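You operate a simulated robot arm through the tools that you are given. There is no shell and no other tool. Be economical: measure what you need, move in short steps, check, and stop when the job is done.

Carry out the task below with a simulated robot arm. There is one attempt and no reset: what you move stays moved.

TASK
Put two of the stems from the top of the crate table on top of the blue pad there.
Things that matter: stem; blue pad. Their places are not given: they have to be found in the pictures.

It is judged by the outcome, as a careful person would: the job done as asked, and still so three seconds after it is handed in. It fails if anything else is knocked over, pushed out of place, dropped, spilled or broken.

THE ROBOT
A 7-joint arm with a two-finger parallel gripper, fixed in place. Base frame: the origin is at the foot of the arm, x ahead of it, y to its left, z up; the work surface is at about z = 0. Lengths are in m, angles in degrees, forces in N, time in s.
With the tool pointing down near the work surface it reaches from about 0.24 to 0.62 m from the base axis. Its first joint turns from -66.0 to 66.0 degrees. Payload 2.6 kg.
Tool frame: the origin (TCP) lies between the finger pads and is the grasp point; the fingertips stand 0.03 m ahead of it; z points along the fingers, y is the line along which they close. The gripper opens to 0.094 m. The fingers are 0.028 m wide and 0.01 m thick; the gripper's body (0.05 by 0.096 m) begins 0.055 m behind the TCP.
Orientation is told as [roll, pitch, yaw] about the base's x, y, z axes, in that order, counted from this pose: with the fingers straight down and closing along the base's y, the tool's x points along the base's -x, its y along +y and its z along -z.

THE INTERFACE
- The arm moves only by the tool send_rows. Its arguments are lists of equal length, an entry for each row: "grip": the finger opening in m, from 0 to 0.094; "delta_pos": the shift along the tool's x, y, z in m, a list of three; "yaw": the turn about the tool's z in degrees. In form: {"grip": [grip, ...], "delta_pos": [[dx, dy, dz], ...], "yaw": [yaw, ...]}. A call has 1 to 20 rows; each row is the pose to reach, as a shift and turn from the pose commanded when the call began, along the tool's axes at that moment. A row lasts 0.2 s, in which the tool goes at most 0.05 m and 8.6 degrees; a call with a longer step from one row to the next is refused whole, and so is a gripper value outside its range. A pose out of reach is approached as far as the arm can. The call stops where the force on the tool passes 40 N (or 10 N more than at its start, if that is more) or the arm is blocked; 0.2 s more then pass. The fingers move at their own pace (about 0.072 m/s each) and stop on an object; they squeeze with about 28 N. The grip force told is the motor's: it shows also when the fingers shut on nothing. Time passes only in rows, and 0.2 s behind the last, so rows that repeat a pose let the fingers close. It gives the time, the measured TCP pose, the force on the tool (base axes), the opening and the grip force at its end, in the units of the frame above (readings bear some noise), and new pictures: "pictures" is both (left out), scene, wrist or none.
- Cameras (640 x 400 px; columns grow to the right, rows downward): "scene" is fixed at [0.0483, 0.4536, 0.5514]; the picture's right is [-0.55, -0.83, 0.00], its down [-0.57, 0.38, -0.73] and it looks along [0.61, -0.40, -0.68] (base axes); focal length 328 px, centre (320, 200). "wrist" rides on the gripper at [-0.037, 0, -0.058] in the tool frame; the picture's right is [0.00, -1.00, 0.00], its down [0.97, 0.00, -0.24] and it looks along [0.24, 0.00, 0.97] (tool axes); focal length 218 px, centre (320, 200).
- locate(camera, pixels): for up to 12 pixels [column, row] of the newest picture of that camera ("zoom" is the newest enlarged one), the place [x, y, z] in the base frame of the surface seen there, good to about 0.003 m. No time passes.
- close_up(camera, box): a new picture of the part [left, top, right, bottom] of that camera's present view, enlarged. No time passes.
- job_done(): hands the job in; it is judged then, once.

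Work in short steps. Measure before you move; look again where a grasp or a placing could have gone wrong, and mend it. You have 60 turns and 120 pictures in all, the two below and enlarged ones among them. Open the gripper and draw the arm clear of the work before you hand the job in, unless the task says otherwise; then end with one line.

The tools are called by a JSON object that holds its "api" and its "payload". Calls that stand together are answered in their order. send_rows: Moves the arm, as the interface text tells. Its arguments: {"type":"object","properties":{"grip":{"type":"array"},"delta_pos":{"type":"array"},"yaw":{"type":"array"},"pictures":{"type":"string","enum":["both","scene","wrist","none"]}},"required":["grip","delta_pos","yaw"]} The other tools are called the same way: locate (camera, pixels) gives the place of the surface under pixels of a picture; close_up (camera, box) takes an enlarged picture of a part of a camera's view; job_done () hands the job in.

At the start:

```text
clock: 0.0
eef_pos: [0.432, 0.0257, 0.2527]
orientation: [0.0, 0.0, 0.0]
ft_force: [0.4, 0.4, 0.3]
finger_gap: 0.0939
gripper_force: 0.1
```

scene: 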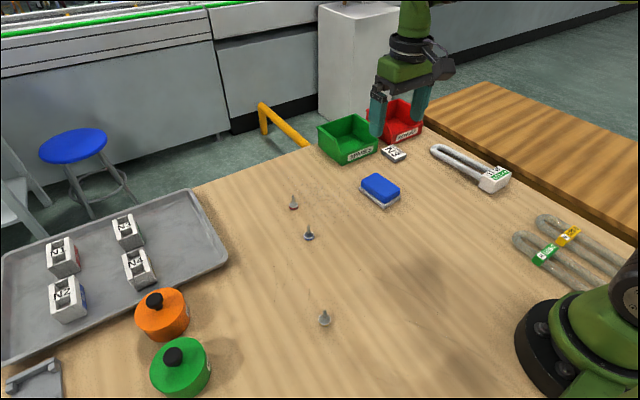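
wrist: 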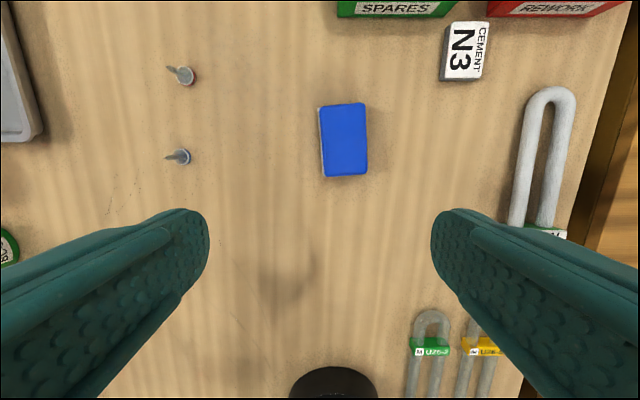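

The three small upright things at scene (293,203), (309,235), (325,319) look like the stems, and the blue pad is at (380,188). I'll enlarge and measure them.

{"api": "close_up", "payload": {"camera": "scene", "box": [270, 160, 430, 260]}}

{"api": "close_up", "payload": {"camera": "wrist", "box": [140, 40, 380, 190]}}

{"api": "locate", "payload": {"camera": "scene", "pixels": [[293, 207], [293, 198], [309, 238], [309, 229], [325, 322], [325, 313], [380, 186], [361, 190], [370, 174], [399, 187], [386, 204]]}}

{"api": "locate", "payload": {"camera": "wrist", "pixels": [[187, 76], [172, 69], [184, 156], [168, 155], [322, 106], [364, 105], [366, 172], [325, 175], [344, 140], [250, 150]]}}

```text
4.00 times, centred on (350, 210) of scene
```

zoom: 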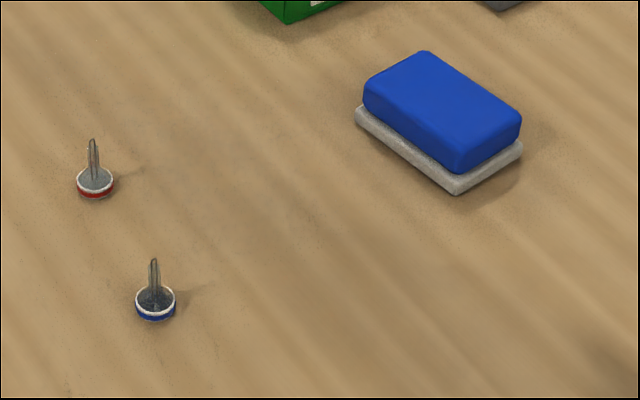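

```text
2.67 times, centred on (260, 115) of wrist
```

zoom: 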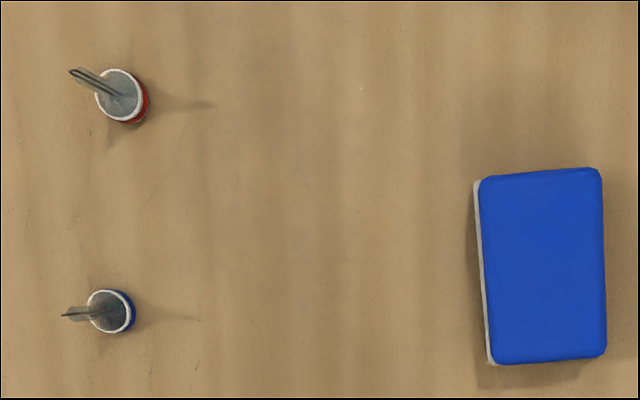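

```text
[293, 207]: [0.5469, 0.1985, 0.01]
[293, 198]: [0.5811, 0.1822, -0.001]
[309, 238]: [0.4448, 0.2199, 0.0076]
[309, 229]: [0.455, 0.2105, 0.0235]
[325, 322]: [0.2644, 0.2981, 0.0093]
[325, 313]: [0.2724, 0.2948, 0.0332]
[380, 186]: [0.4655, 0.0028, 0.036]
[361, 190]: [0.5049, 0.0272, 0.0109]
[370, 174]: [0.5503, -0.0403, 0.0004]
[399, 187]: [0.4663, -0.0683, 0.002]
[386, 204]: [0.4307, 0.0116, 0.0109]
```

```text
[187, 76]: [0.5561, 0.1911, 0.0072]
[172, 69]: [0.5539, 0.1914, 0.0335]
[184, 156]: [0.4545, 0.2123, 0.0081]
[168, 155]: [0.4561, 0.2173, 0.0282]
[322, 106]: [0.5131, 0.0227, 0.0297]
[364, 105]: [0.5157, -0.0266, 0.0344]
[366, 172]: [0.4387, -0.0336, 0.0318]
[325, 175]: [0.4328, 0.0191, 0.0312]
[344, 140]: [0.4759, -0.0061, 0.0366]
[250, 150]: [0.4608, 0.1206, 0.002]
```

The stems have a round cup base (about 2 cm) with a thin upright. The pad top is at z≈0.036, spanning x 0.435–0.514 and y -0.03–0.02. I'll go above the blue-ringed stem near (0.454, 0.212).

{"api": "send_rows", "payload": {"grip": [0.06, 0.06, 0.06, 0.06, 0.06, 0.06, 0.06], "delta_pos": [[-0.004, 0.04, 0.0], [-0.008, 0.08, 0.0], [-0.012, 0.12, 0.0], [-0.016, 0.16, 0.02], [-0.021, 0.187, 0.05], [-0.021, 0.187, 0.09], [-0.021, 0.187, 0.12]], "yaw": [0, 0, 0, 0, 0, 0, 0]}}

{"api": "close_up", "payload": {"camera": "wrist", "box": [240, 80, 400, 280]}}

```text
clock: 1.6
eef_pos: [0.4554, 0.2117, 0.1292]
orientation: [0.1, 0.0, 0.0]
ft_force: [0.4, -0.4, -0.6]
finger_gap: 0.0601
gripper_force: 0.2
```

scene: 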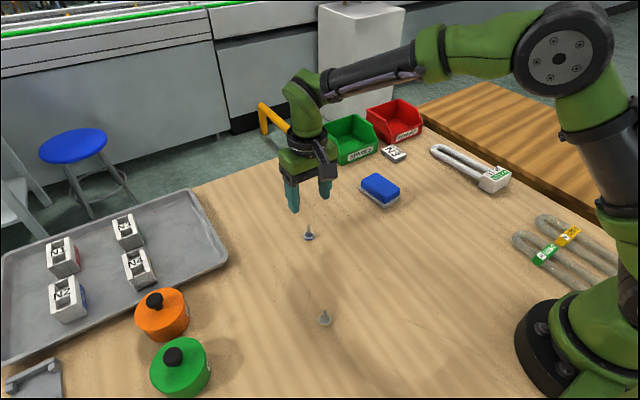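
wrist: 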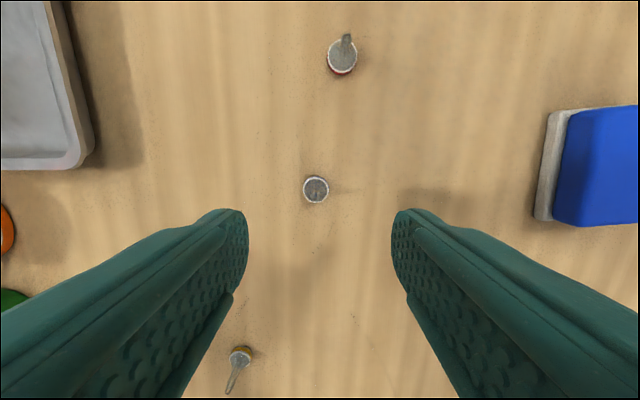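

```text
2.00 times, centred on (320, 180) of wrist
```

zoom: 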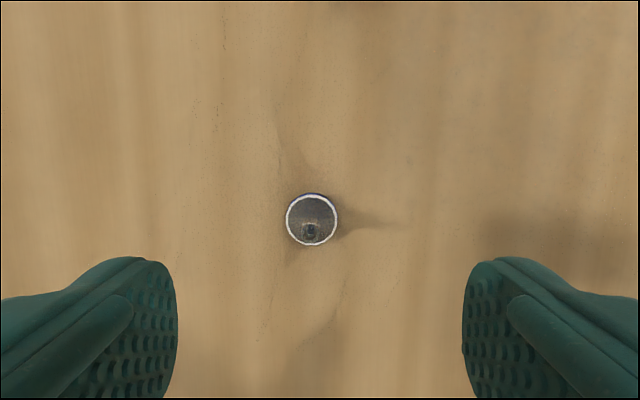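

{"api": "locate", "payload": {"camera": "wrist", "pixels": [[316, 187], [304, 189], [328, 189], [316, 178], [316, 201], [342, 58], [329, 57], [356, 57], [316, 196], [552, 113], [540, 218], [600, 160]]}}

```text
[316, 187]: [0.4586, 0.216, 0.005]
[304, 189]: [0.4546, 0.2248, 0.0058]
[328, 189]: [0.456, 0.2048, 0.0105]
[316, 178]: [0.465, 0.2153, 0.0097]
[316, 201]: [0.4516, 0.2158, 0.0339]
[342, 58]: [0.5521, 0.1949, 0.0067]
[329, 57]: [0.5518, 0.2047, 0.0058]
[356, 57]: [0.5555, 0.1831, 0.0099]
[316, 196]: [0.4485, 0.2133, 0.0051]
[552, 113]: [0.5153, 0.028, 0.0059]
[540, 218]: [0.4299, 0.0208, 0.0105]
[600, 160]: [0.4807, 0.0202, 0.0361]
```

Stem base centre is ≈(0.4555, 0.2148), radius 0.010 and rim at z≈0.010. I'll descend over it and stop just above the table.

{"api": "send_rows", "payload": {"grip": [0.05, 0.05, 0.05, 0.05, 0.05], "delta_pos": [[-0.001, 0.002, 0.03], [-0.001, 0.002, 0.06], [-0.001, 0.002, 0.08], [-0.001, 0.002, 0.093], [-0.001, 0.002, 0.093]], "yaw": [0, 0, 0, 0, 0]}}

{"api": "close_up", "payload": {"camera": "scene", "box": [250, 180, 370, 255]}}

```text
clock: 2.8
eef_pos: [0.4547, 0.214, 0.0369]
orientation: [0.1, 0.0, 0.0]
ft_force: [0.3, -0.8, -0.3]
finger_gap: 0.05
gripper_force: 0.0
```

scene: 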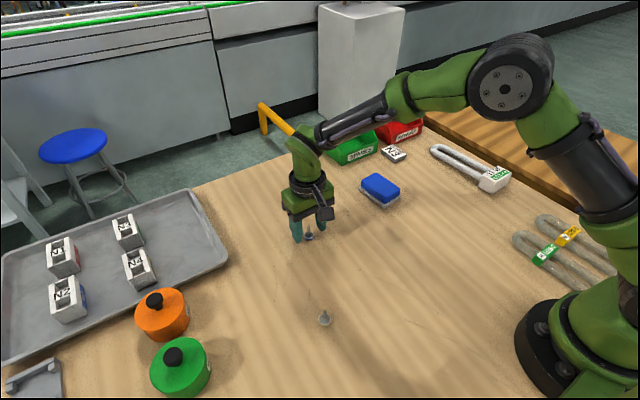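
wrist: 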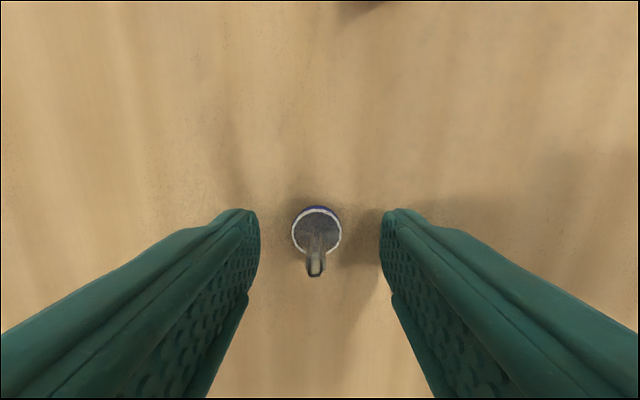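

```text
5.33 times, centred on (310, 218) of scene
```

zoom: 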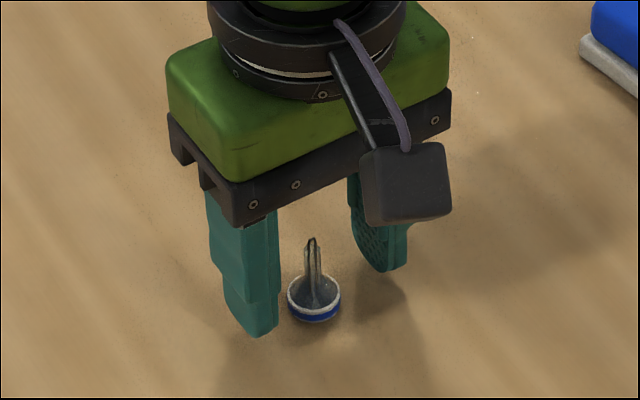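

The stem is centred between the fingers (cup at wrist (317,232)). I'll lower another 4 mm, close, and lift a little.

{"api": "send_rows", "payload": {"grip": [0.05, 0.05, 0.0, 0.0, 0.0, 0.0, 0.0], "delta_pos": [[0, 0, 0.004], [0, 0, 0.004], [0, 0, 0.004], [0, 0, 0.004], [0, 0, 0.004], [0, 0, -0.03], [0, 0, -0.07]], "yaw": [0, 0, 0, 0, 0, 0, 0]}}

{"api": "close_up", "payload": {"camera": "scene", "box": [250, 155, 370, 230]}}

```text
clock: 4.4
eef_pos: [0.4567, 0.2127, 0.109]
orientation: [0.0, 0.1, 0.0]
ft_force: [0.2, -0.4, 0.0]
finger_gap: 0.0169
gripper_force: 28.1
```

scene: 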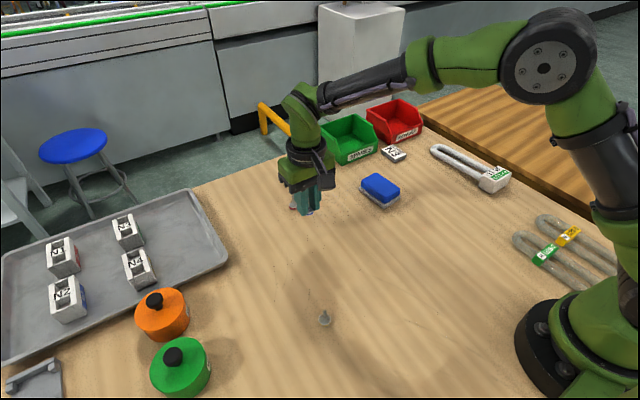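
wrist: 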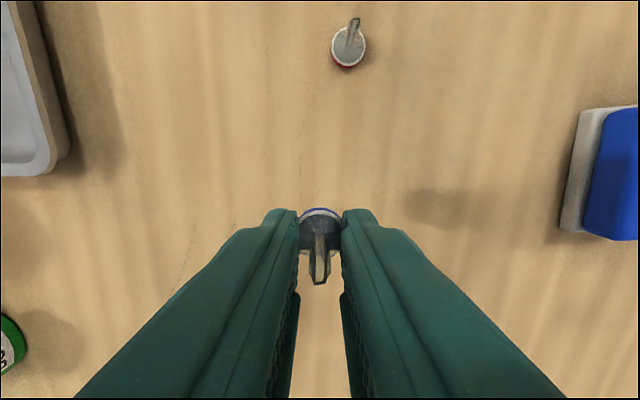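

```text
5.33 times, centred on (310, 192) of scene
```

zoom: 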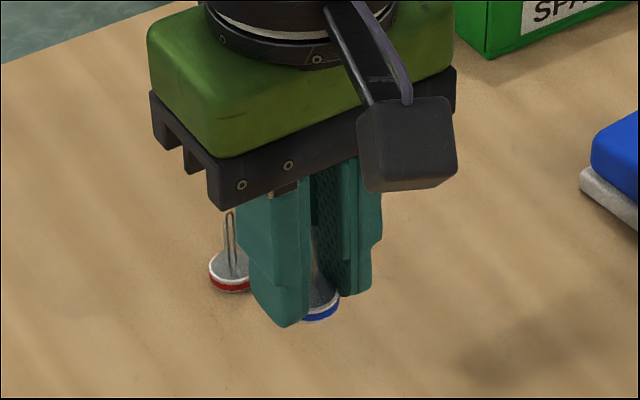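

The stem is held level, opening 0.017. I'll carry it over the near half of the pad, to about (0.456, -0.006), and hover.

{"api": "send_rows", "payload": {"grip": [0, 0, 0, 0, 0, 0, 0, 0, 0], "delta_pos": [[0, -0.03, -0.02], [0, -0.07, -0.02], [0, -0.11, -0.02], [0, -0.15, -0.02], [0, -0.19, -0.02], [0, -0.2205, -0.02], [0, -0.2205, 0.0], [0, -0.2205, 0.02], [0, -0.2205, 0.024]], "yaw": [0, 0, 0, 0, 0, 0, 0, 0, 0]}}

{"api": "close_up", "payload": {"camera": "scene", "box": [320, 145, 440, 220]}}

```text
clock: 6.4
eef_pos: [0.4557, -0.0063, 0.0827]
orientation: [0.1, 0.0, 0.0]
ft_force: [-0.3, -0.5, 0.1]
finger_gap: 0.019
gripper_force: 27.3
```

scene: 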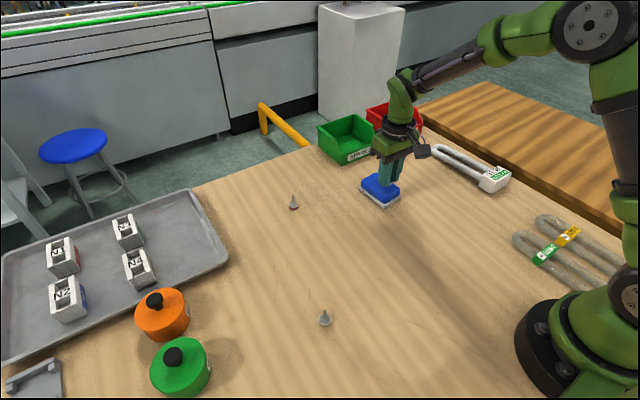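
wrist: 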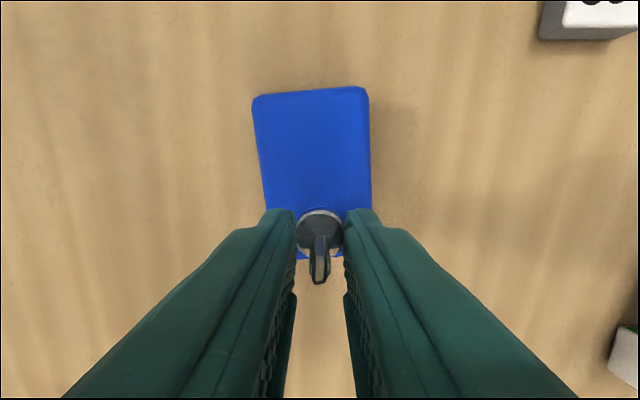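

```text
5.33 times, centred on (380, 182) of scene
```

zoom: 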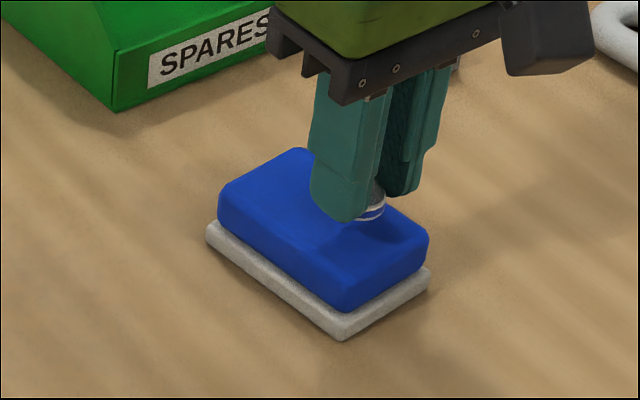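

The stem is hovering over the near half of the pad. I'll shift 2 mm inward, lower gently to contact and check the force.

{"api": "send_rows", "payload": {"grip": [0, 0, 0, 0], "delta_pos": [[-0.002, 0, 0.006], [-0.002, 0, 0.01], [-0.002, 0, 0.0125], [-0.002, 0, 0.0125]], "yaw": [0, 0, 0, 0], "pictures": "none"}}

{"api": "close_up", "payload": {"camera": "scene", "box": [350, 160, 414, 200]}}

```text
clock: 7.4
eef_pos: [0.4573, -0.0069, 0.0724]
orientation: [0.0, 0.0, 0.0]
ft_force: [-0.9, -0.3, 0.3]
finger_gap: 0.0191
gripper_force: 27.8
```

```text
10.00 times, centred on (382, 180) of scene
```

zoom: 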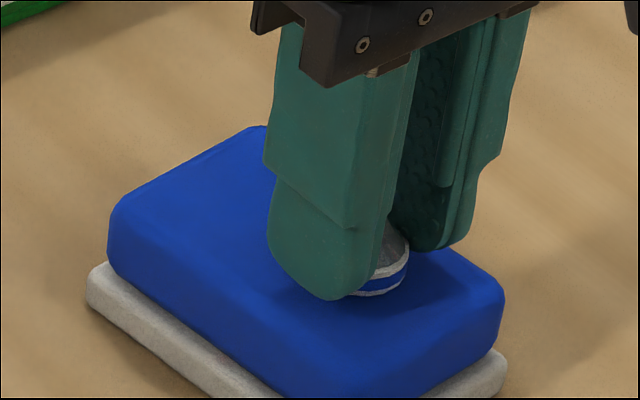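

Still no contact force (0.3 N), and it is within a few mm of the pad. I'll lower in 1 mm steps.

{"api": "send_rows", "payload": {"grip": [0, 0, 0], "delta_pos": [[0, 0, 0.001], [0, 0, 0.002], [0, 0, 0.002]], "yaw": [0, 0, 0], "pictures": "none"}}

{"api": "close_up", "payload": {"camera": "scene", "box": [350, 160, 414, 200]}}

```text
clock: 8.2
eef_pos: [0.4571, -0.0059, 0.07]
orientation: [-0.1, 0.0, 0.0]
ft_force: [-1.0, -0.7, -0.5]
finger_gap: 0.0189
gripper_force: 28.5
```

```text
10.00 times, centred on (382, 180) of scene
```

zoom: 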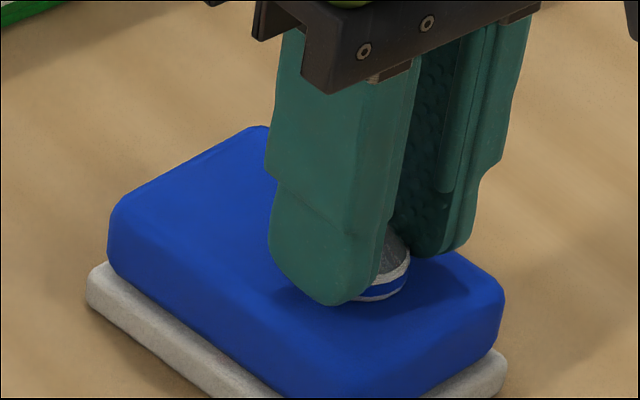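

{"api": "send_rows", "payload": {"grip": [0, 0, 0], "delta_pos": [[0, 0, 0.001], [0, 0, 0.002], [0, 0, 0.002]], "yaw": [0, 0, 0], "pictures": "none"}}

{"api": "close_up", "payload": {"camera": "scene", "box": [350, 160, 414, 200]}}

```text
clock: 9.0
eef_pos: [0.4561, -0.0063, 0.0686]
orientation: [0.0, -0.1, 0.0]
ft_force: [0.5, 2.1, 15.0]
finger_gap: 0.0191
gripper_force: 27.9
```

```text
10.00 times, centred on (382, 180) of scene
```

zoom: 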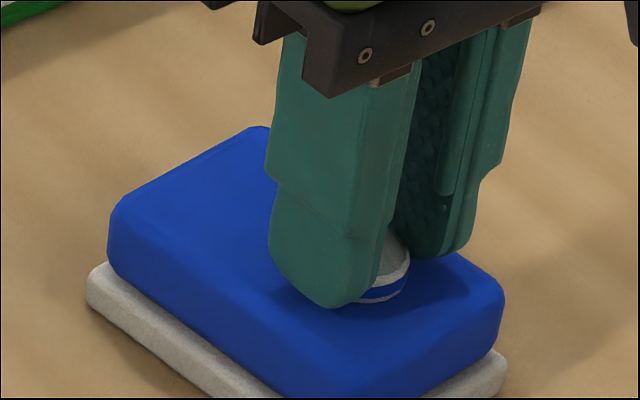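

Contact (15 N). I'll ease up 1 mm, open modestly, then rise straight up.

{"api": "send_rows", "payload": {"grip": [0, 0.03, 0.05, 0.05, 0.05, 0.05, 0.05, 0.05], "delta_pos": [[0, 0, -0.001], [0, 0, -0.001], [0, 0, -0.001], [0, 0, -0.001], [0, 0, -0.02], [0, 0, -0.05], [0, 0, -0.08], [0, 0, -0.08]], "yaw": [0, 0, 0, 0, 0, 0, 0, 0]}}

{"api": "close_up", "payload": {"camera": "scene", "box": [350, 160, 414, 200]}}

```text
clock: 10.8
eef_pos: [0.4561, -0.0091, 0.1491]
orientation: [0.0, 0.0, 0.0]
ft_force: [-0.6, 0.2, 0.4]
finger_gap: 0.0499
gripper_force: 0.1
```

scene: 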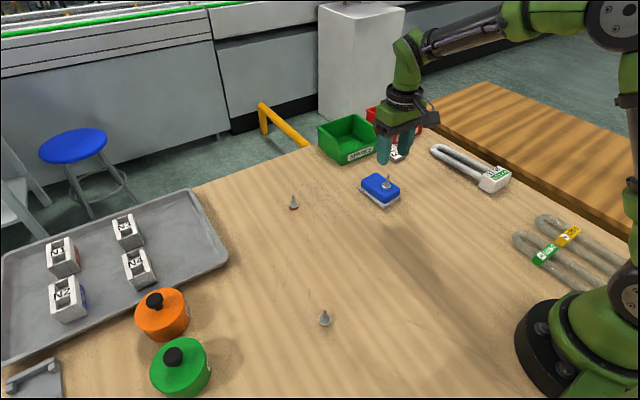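
wrist: 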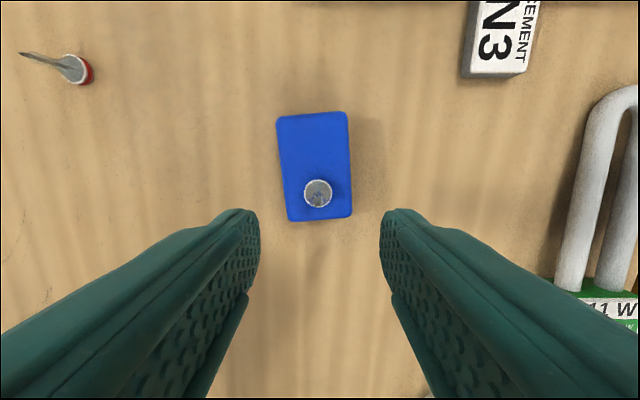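

```text
10.00 times, centred on (382, 180) of scene
```

zoom: 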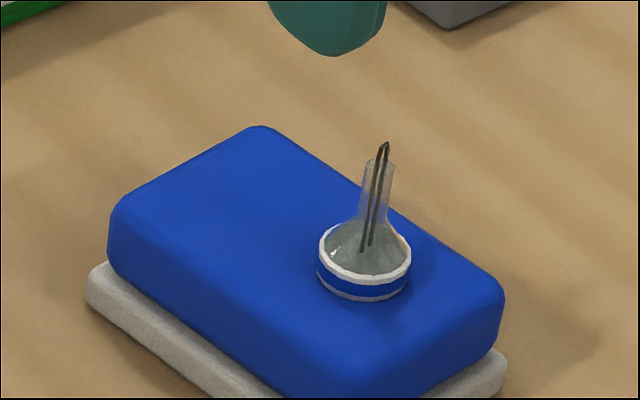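

The first stem stands firmly on the pad. Next is the red-ringed one near (0.554, 0.194).

{"api": "send_rows", "payload": {"grip": [0.05, 0.05, 0.05, 0.05, 0.05, 0.05, 0.05], "delta_pos": [[-0.01, 0.03, -0.01], [-0.03, 0.07, -0.01], [-0.05, 0.11, -0.01], [-0.07, 0.15, 0], [-0.09, 0.185, 0.01], [-0.098, 0.2, 0.02], [-0.098, 0.2, 0.02]], "yaw": [0, 0, 0, 0, 0, 0, 0], "pictures": "wrist"}}

{"api": "close_up", "payload": {"camera": "wrist", "box": [280, 160, 360, 210]}}

{"api": "locate", "payload": {"camera": "zoom", "pixels": [[320, 200], [230, 200], [400, 200], [320, 120], [320, 280], [40, 40]]}}

```text
clock: 12.4
eef_pos: [0.5547, 0.1943, 0.1274]
orientation: [0.0, 0.0, 0.1]
ft_force: [0.2, 0.4, 0.5]
finger_gap: 0.0502
gripper_force: 0.0
```

wrist: 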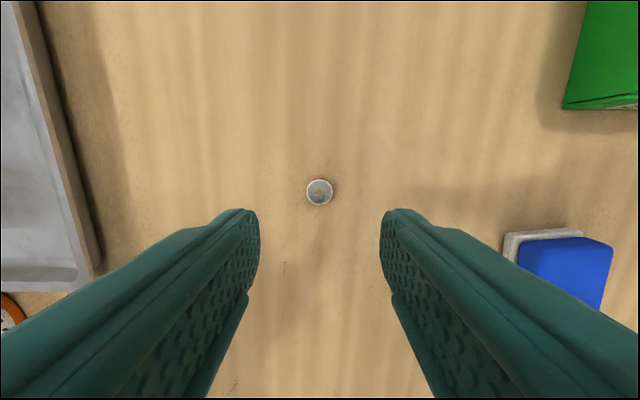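

```text
8.00 times, centred on (320, 185) of wrist
```

zoom: 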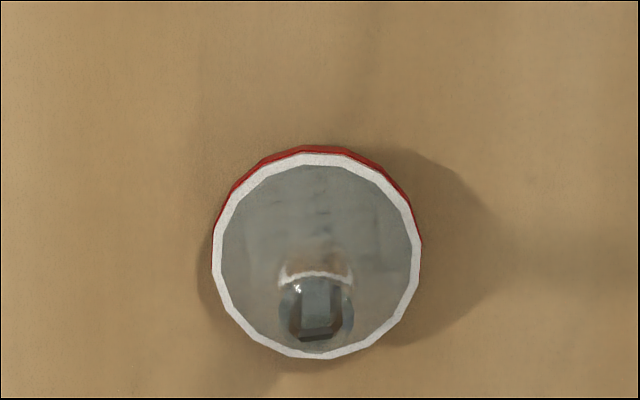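

```text
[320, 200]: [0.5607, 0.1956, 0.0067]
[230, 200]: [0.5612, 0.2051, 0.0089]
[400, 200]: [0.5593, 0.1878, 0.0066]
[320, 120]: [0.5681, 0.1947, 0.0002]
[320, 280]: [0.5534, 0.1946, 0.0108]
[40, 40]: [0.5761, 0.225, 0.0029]
```

The cup is at wrist (319.6,192), which is directly under the TCP. I'll descend to the same grasp height as before, close and lift.

{"api": "send_rows", "payload": {"grip": [0.05, 0.05, 0.05, 0.05, 0.05, 0.0, 0.0, 0.0, 0.0, 0.0], "delta_pos": [[0, 0, 0.03], [0, 0, 0.06], [0, 0, 0.08], [0, 0, 0.0935], [0, 0, 0.0935], [0, 0, 0.0935], [0, 0, 0.0935], [0, 0, 0.0935], [0, 0, 0.06], [0, 0, 0.0]], "yaw": [0, 0, 0, 0, 0, 0, 0, 0, 0, 0]}}

{"api": "close_up", "payload": {"camera": "scene", "box": [240, 130, 360, 205]}}

```text
refused: row 10 steps farther than a row can; nothing moved
```

```text
5.33 times, centred on (300, 168) of scene
```

zoom: 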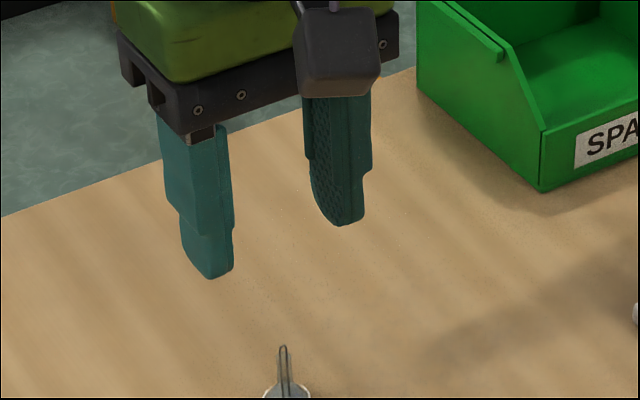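

The last step was too long, so I'm resending it with shorter lift steps.

{"api": "send_rows", "payload": {"grip": [0.05, 0.05, 0.05, 0.05, 0.05, 0.0, 0.0, 0.0, 0.0, 0.0, 0.0], "delta_pos": [[0, 0, 0.03], [0, 0, 0.06], [0, 0, 0.08], [0, 0, 0.0935], [0, 0, 0.0935], [0, 0, 0.0935], [0, 0, 0.0935], [0, 0, 0.0935], [0, 0, 0.07], [0, 0, 0.035], [0, 0, 0.0]], "yaw": [0, 0, 0, 0, 0, 0, 0, 0, 0, 0, 0]}}

{"api": "close_up", "payload": {"camera": "scene", "box": [240, 130, 360, 205]}}

```text
clock: 14.8
eef_pos: [0.5552, 0.1936, 0.13]
orientation: [0.0, 0.0, 0.0]
ft_force: [-0.1, 0.9, 0.0]
finger_gap: 0.0166
gripper_force: 28.6
```

scene: 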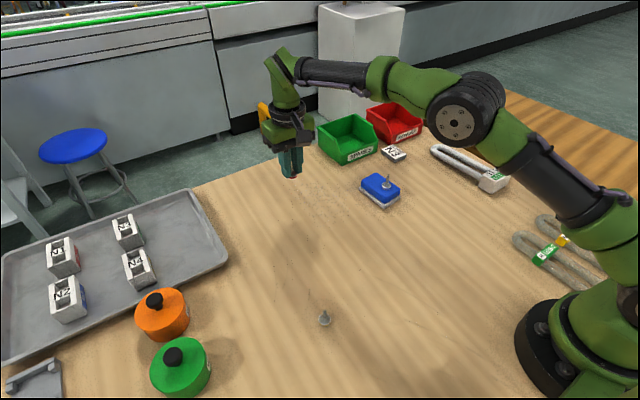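
wrist: 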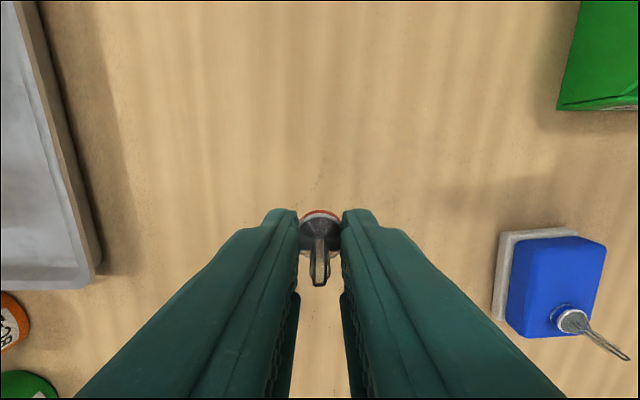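

```text
5.33 times, centred on (300, 168) of scene
```

zoom: 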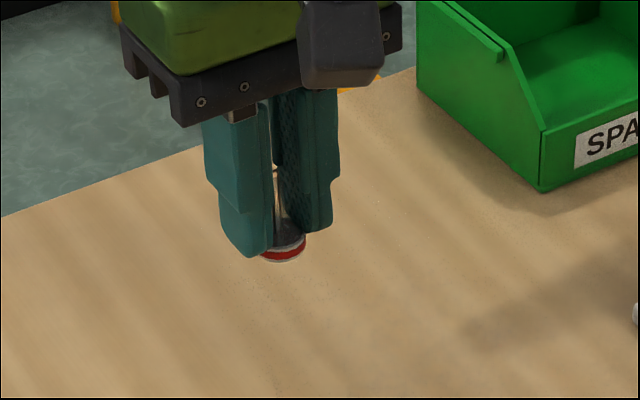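

The second stem is held level. I'll carry it to the far half of the pad, about (0.497, -0.003), and hover.

{"api": "send_rows", "payload": {"grip": [0, 0, 0, 0, 0, 0, 0, 0, 0], "delta_pos": [[0.02, -0.02, 0], [0.04, -0.05, 0], [0.057, -0.09, 0], [0.057, -0.13, 0], [0.057, -0.17, 0], [0.057, -0.197, 0], [0.057, -0.197, 0.02], [0.057, -0.197, 0.04], [0.057, -0.197, 0.0435]], "yaw": [0, 0, 0, 0, 0, 0, 0, 0, 0]}}

{"api": "close_up", "payload": {"camera": "scene", "box": [334, 150, 414, 200]}}

```text
clock: 16.8
eef_pos: [0.4958, -0.0036, 0.0856]
orientation: [0.1, 0.0, 0.0]
ft_force: [0.0, 0.4, 0.8]
finger_gap: 0.0188
gripper_force: 28.5
```

scene: 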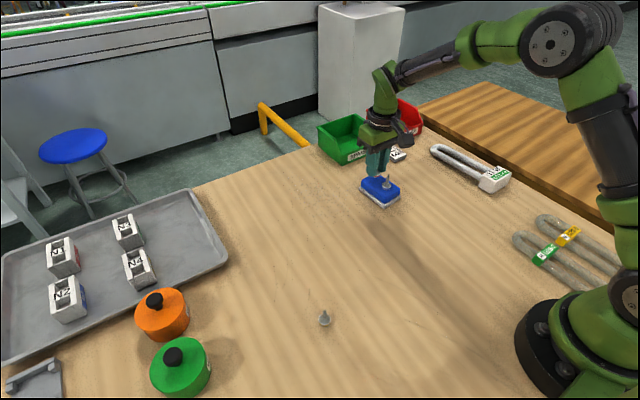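
wrist: 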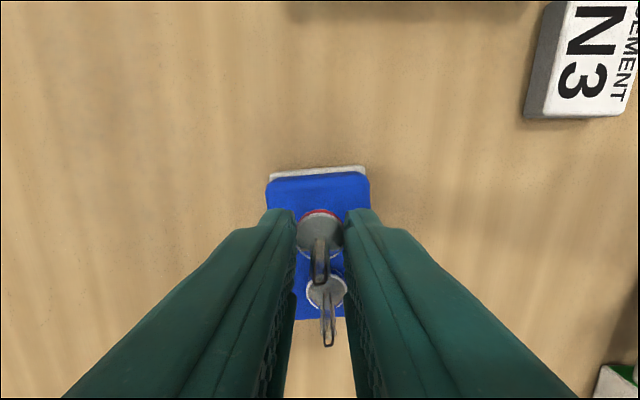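

```text
8.00 times, centred on (374, 175) of scene
```

zoom: 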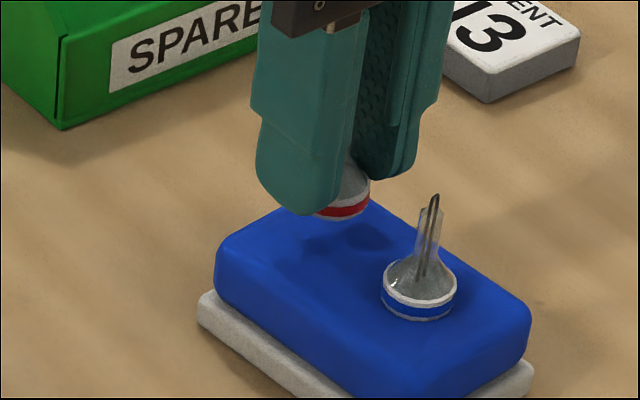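

Well placed. I'll lower gently, with the last millimetres in small steps.

{"api": "send_rows", "payload": {"grip": [0, 0, 0, 0, 0], "delta_pos": [[0, 0, 0.007], [0, 0, 0.012], [0, 0, 0.0145], [0, 0, 0.0155], [0, 0, 0.0155]], "yaw": [0, 0, 0, 0, 0], "pictures": "none"}}

{"api": "close_up", "payload": {"camera": "scene", "box": [350, 160, 414, 200]}}

```text
clock: 18.0
eef_pos: [0.4965, -0.0026, 0.0712]
orientation: [0.0, -0.2, 0.0]
ft_force: [-2.9, 1.4, 13.0]
finger_gap: 0.0191
gripper_force: 27.8
```

```text
10.00 times, centred on (382, 180) of scene
```

zoom: 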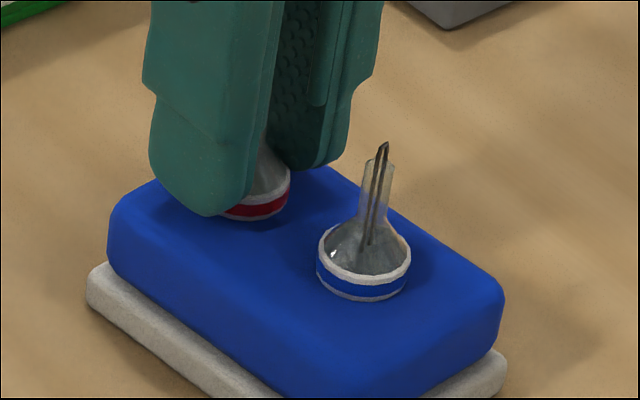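

Contact at 13 N. I'll ease up 0.5 mm, open and rise straight up.

{"api": "send_rows", "payload": {"grip": [0, 0.03, 0.05, 0.05, 0.05, 0.05, 0.05, 0.05, 0.05], "delta_pos": [[0, 0, -0.0007], [0, 0, -0.0007], [0, 0, -0.0007], [0, 0, -0.0007], [0, 0, -0.02], [0, 0, -0.05], [0, 0, -0.09], [0, 0, -0.13], [0.03, 0.03, -0.15]], "yaw": [0, 0, 0, 0, 0, 0, 0, 0, 0]}}

{"api": "close_up", "payload": {"camera": "scene", "box": [350, 160, 414, 200]}}

```text
clock: 20.0
eef_pos: [0.4654, 0.0266, 0.2217]
orientation: [0.0, 0.0, 0.0]
ft_force: [-0.8, 0.0, 0.3]
finger_gap: 0.0501
gripper_force: 0.0
```

scene: 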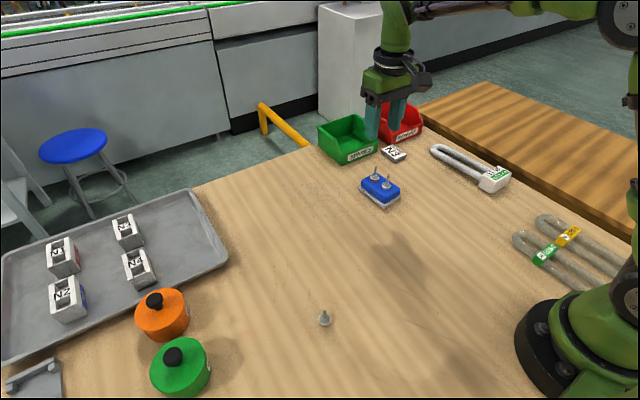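
wrist: 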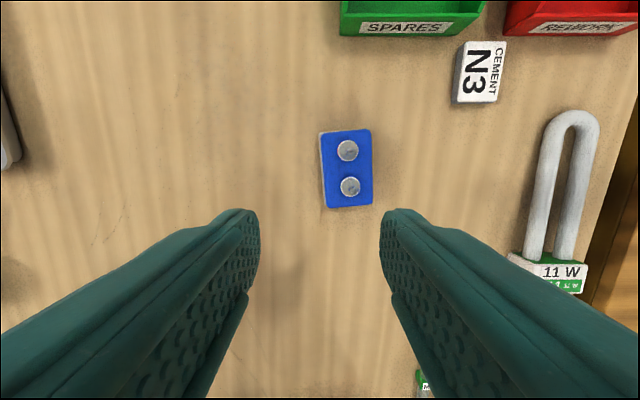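

```text
10.00 times, centred on (382, 180) of scene
```

zoom: 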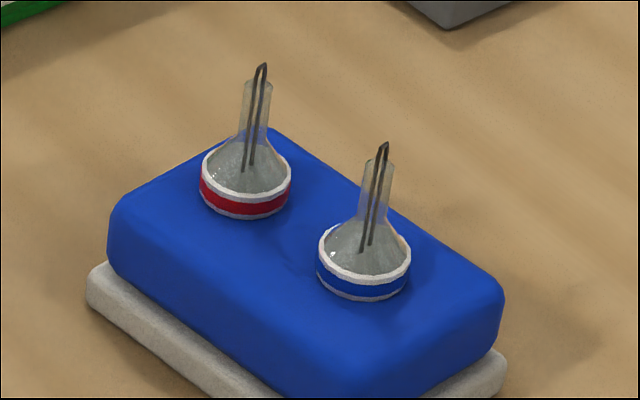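

Both stems stand upright on the pad, the gripper is open and clear, and nothing else has moved. I'm handing the job in.

{"api": "job_done", "payload": {}}

```text
The job is handed in.
```

Two stems, the red-ringed and the blue-ringed one, are standing upright on the blue pad; the third stem and everything else were left where they were.
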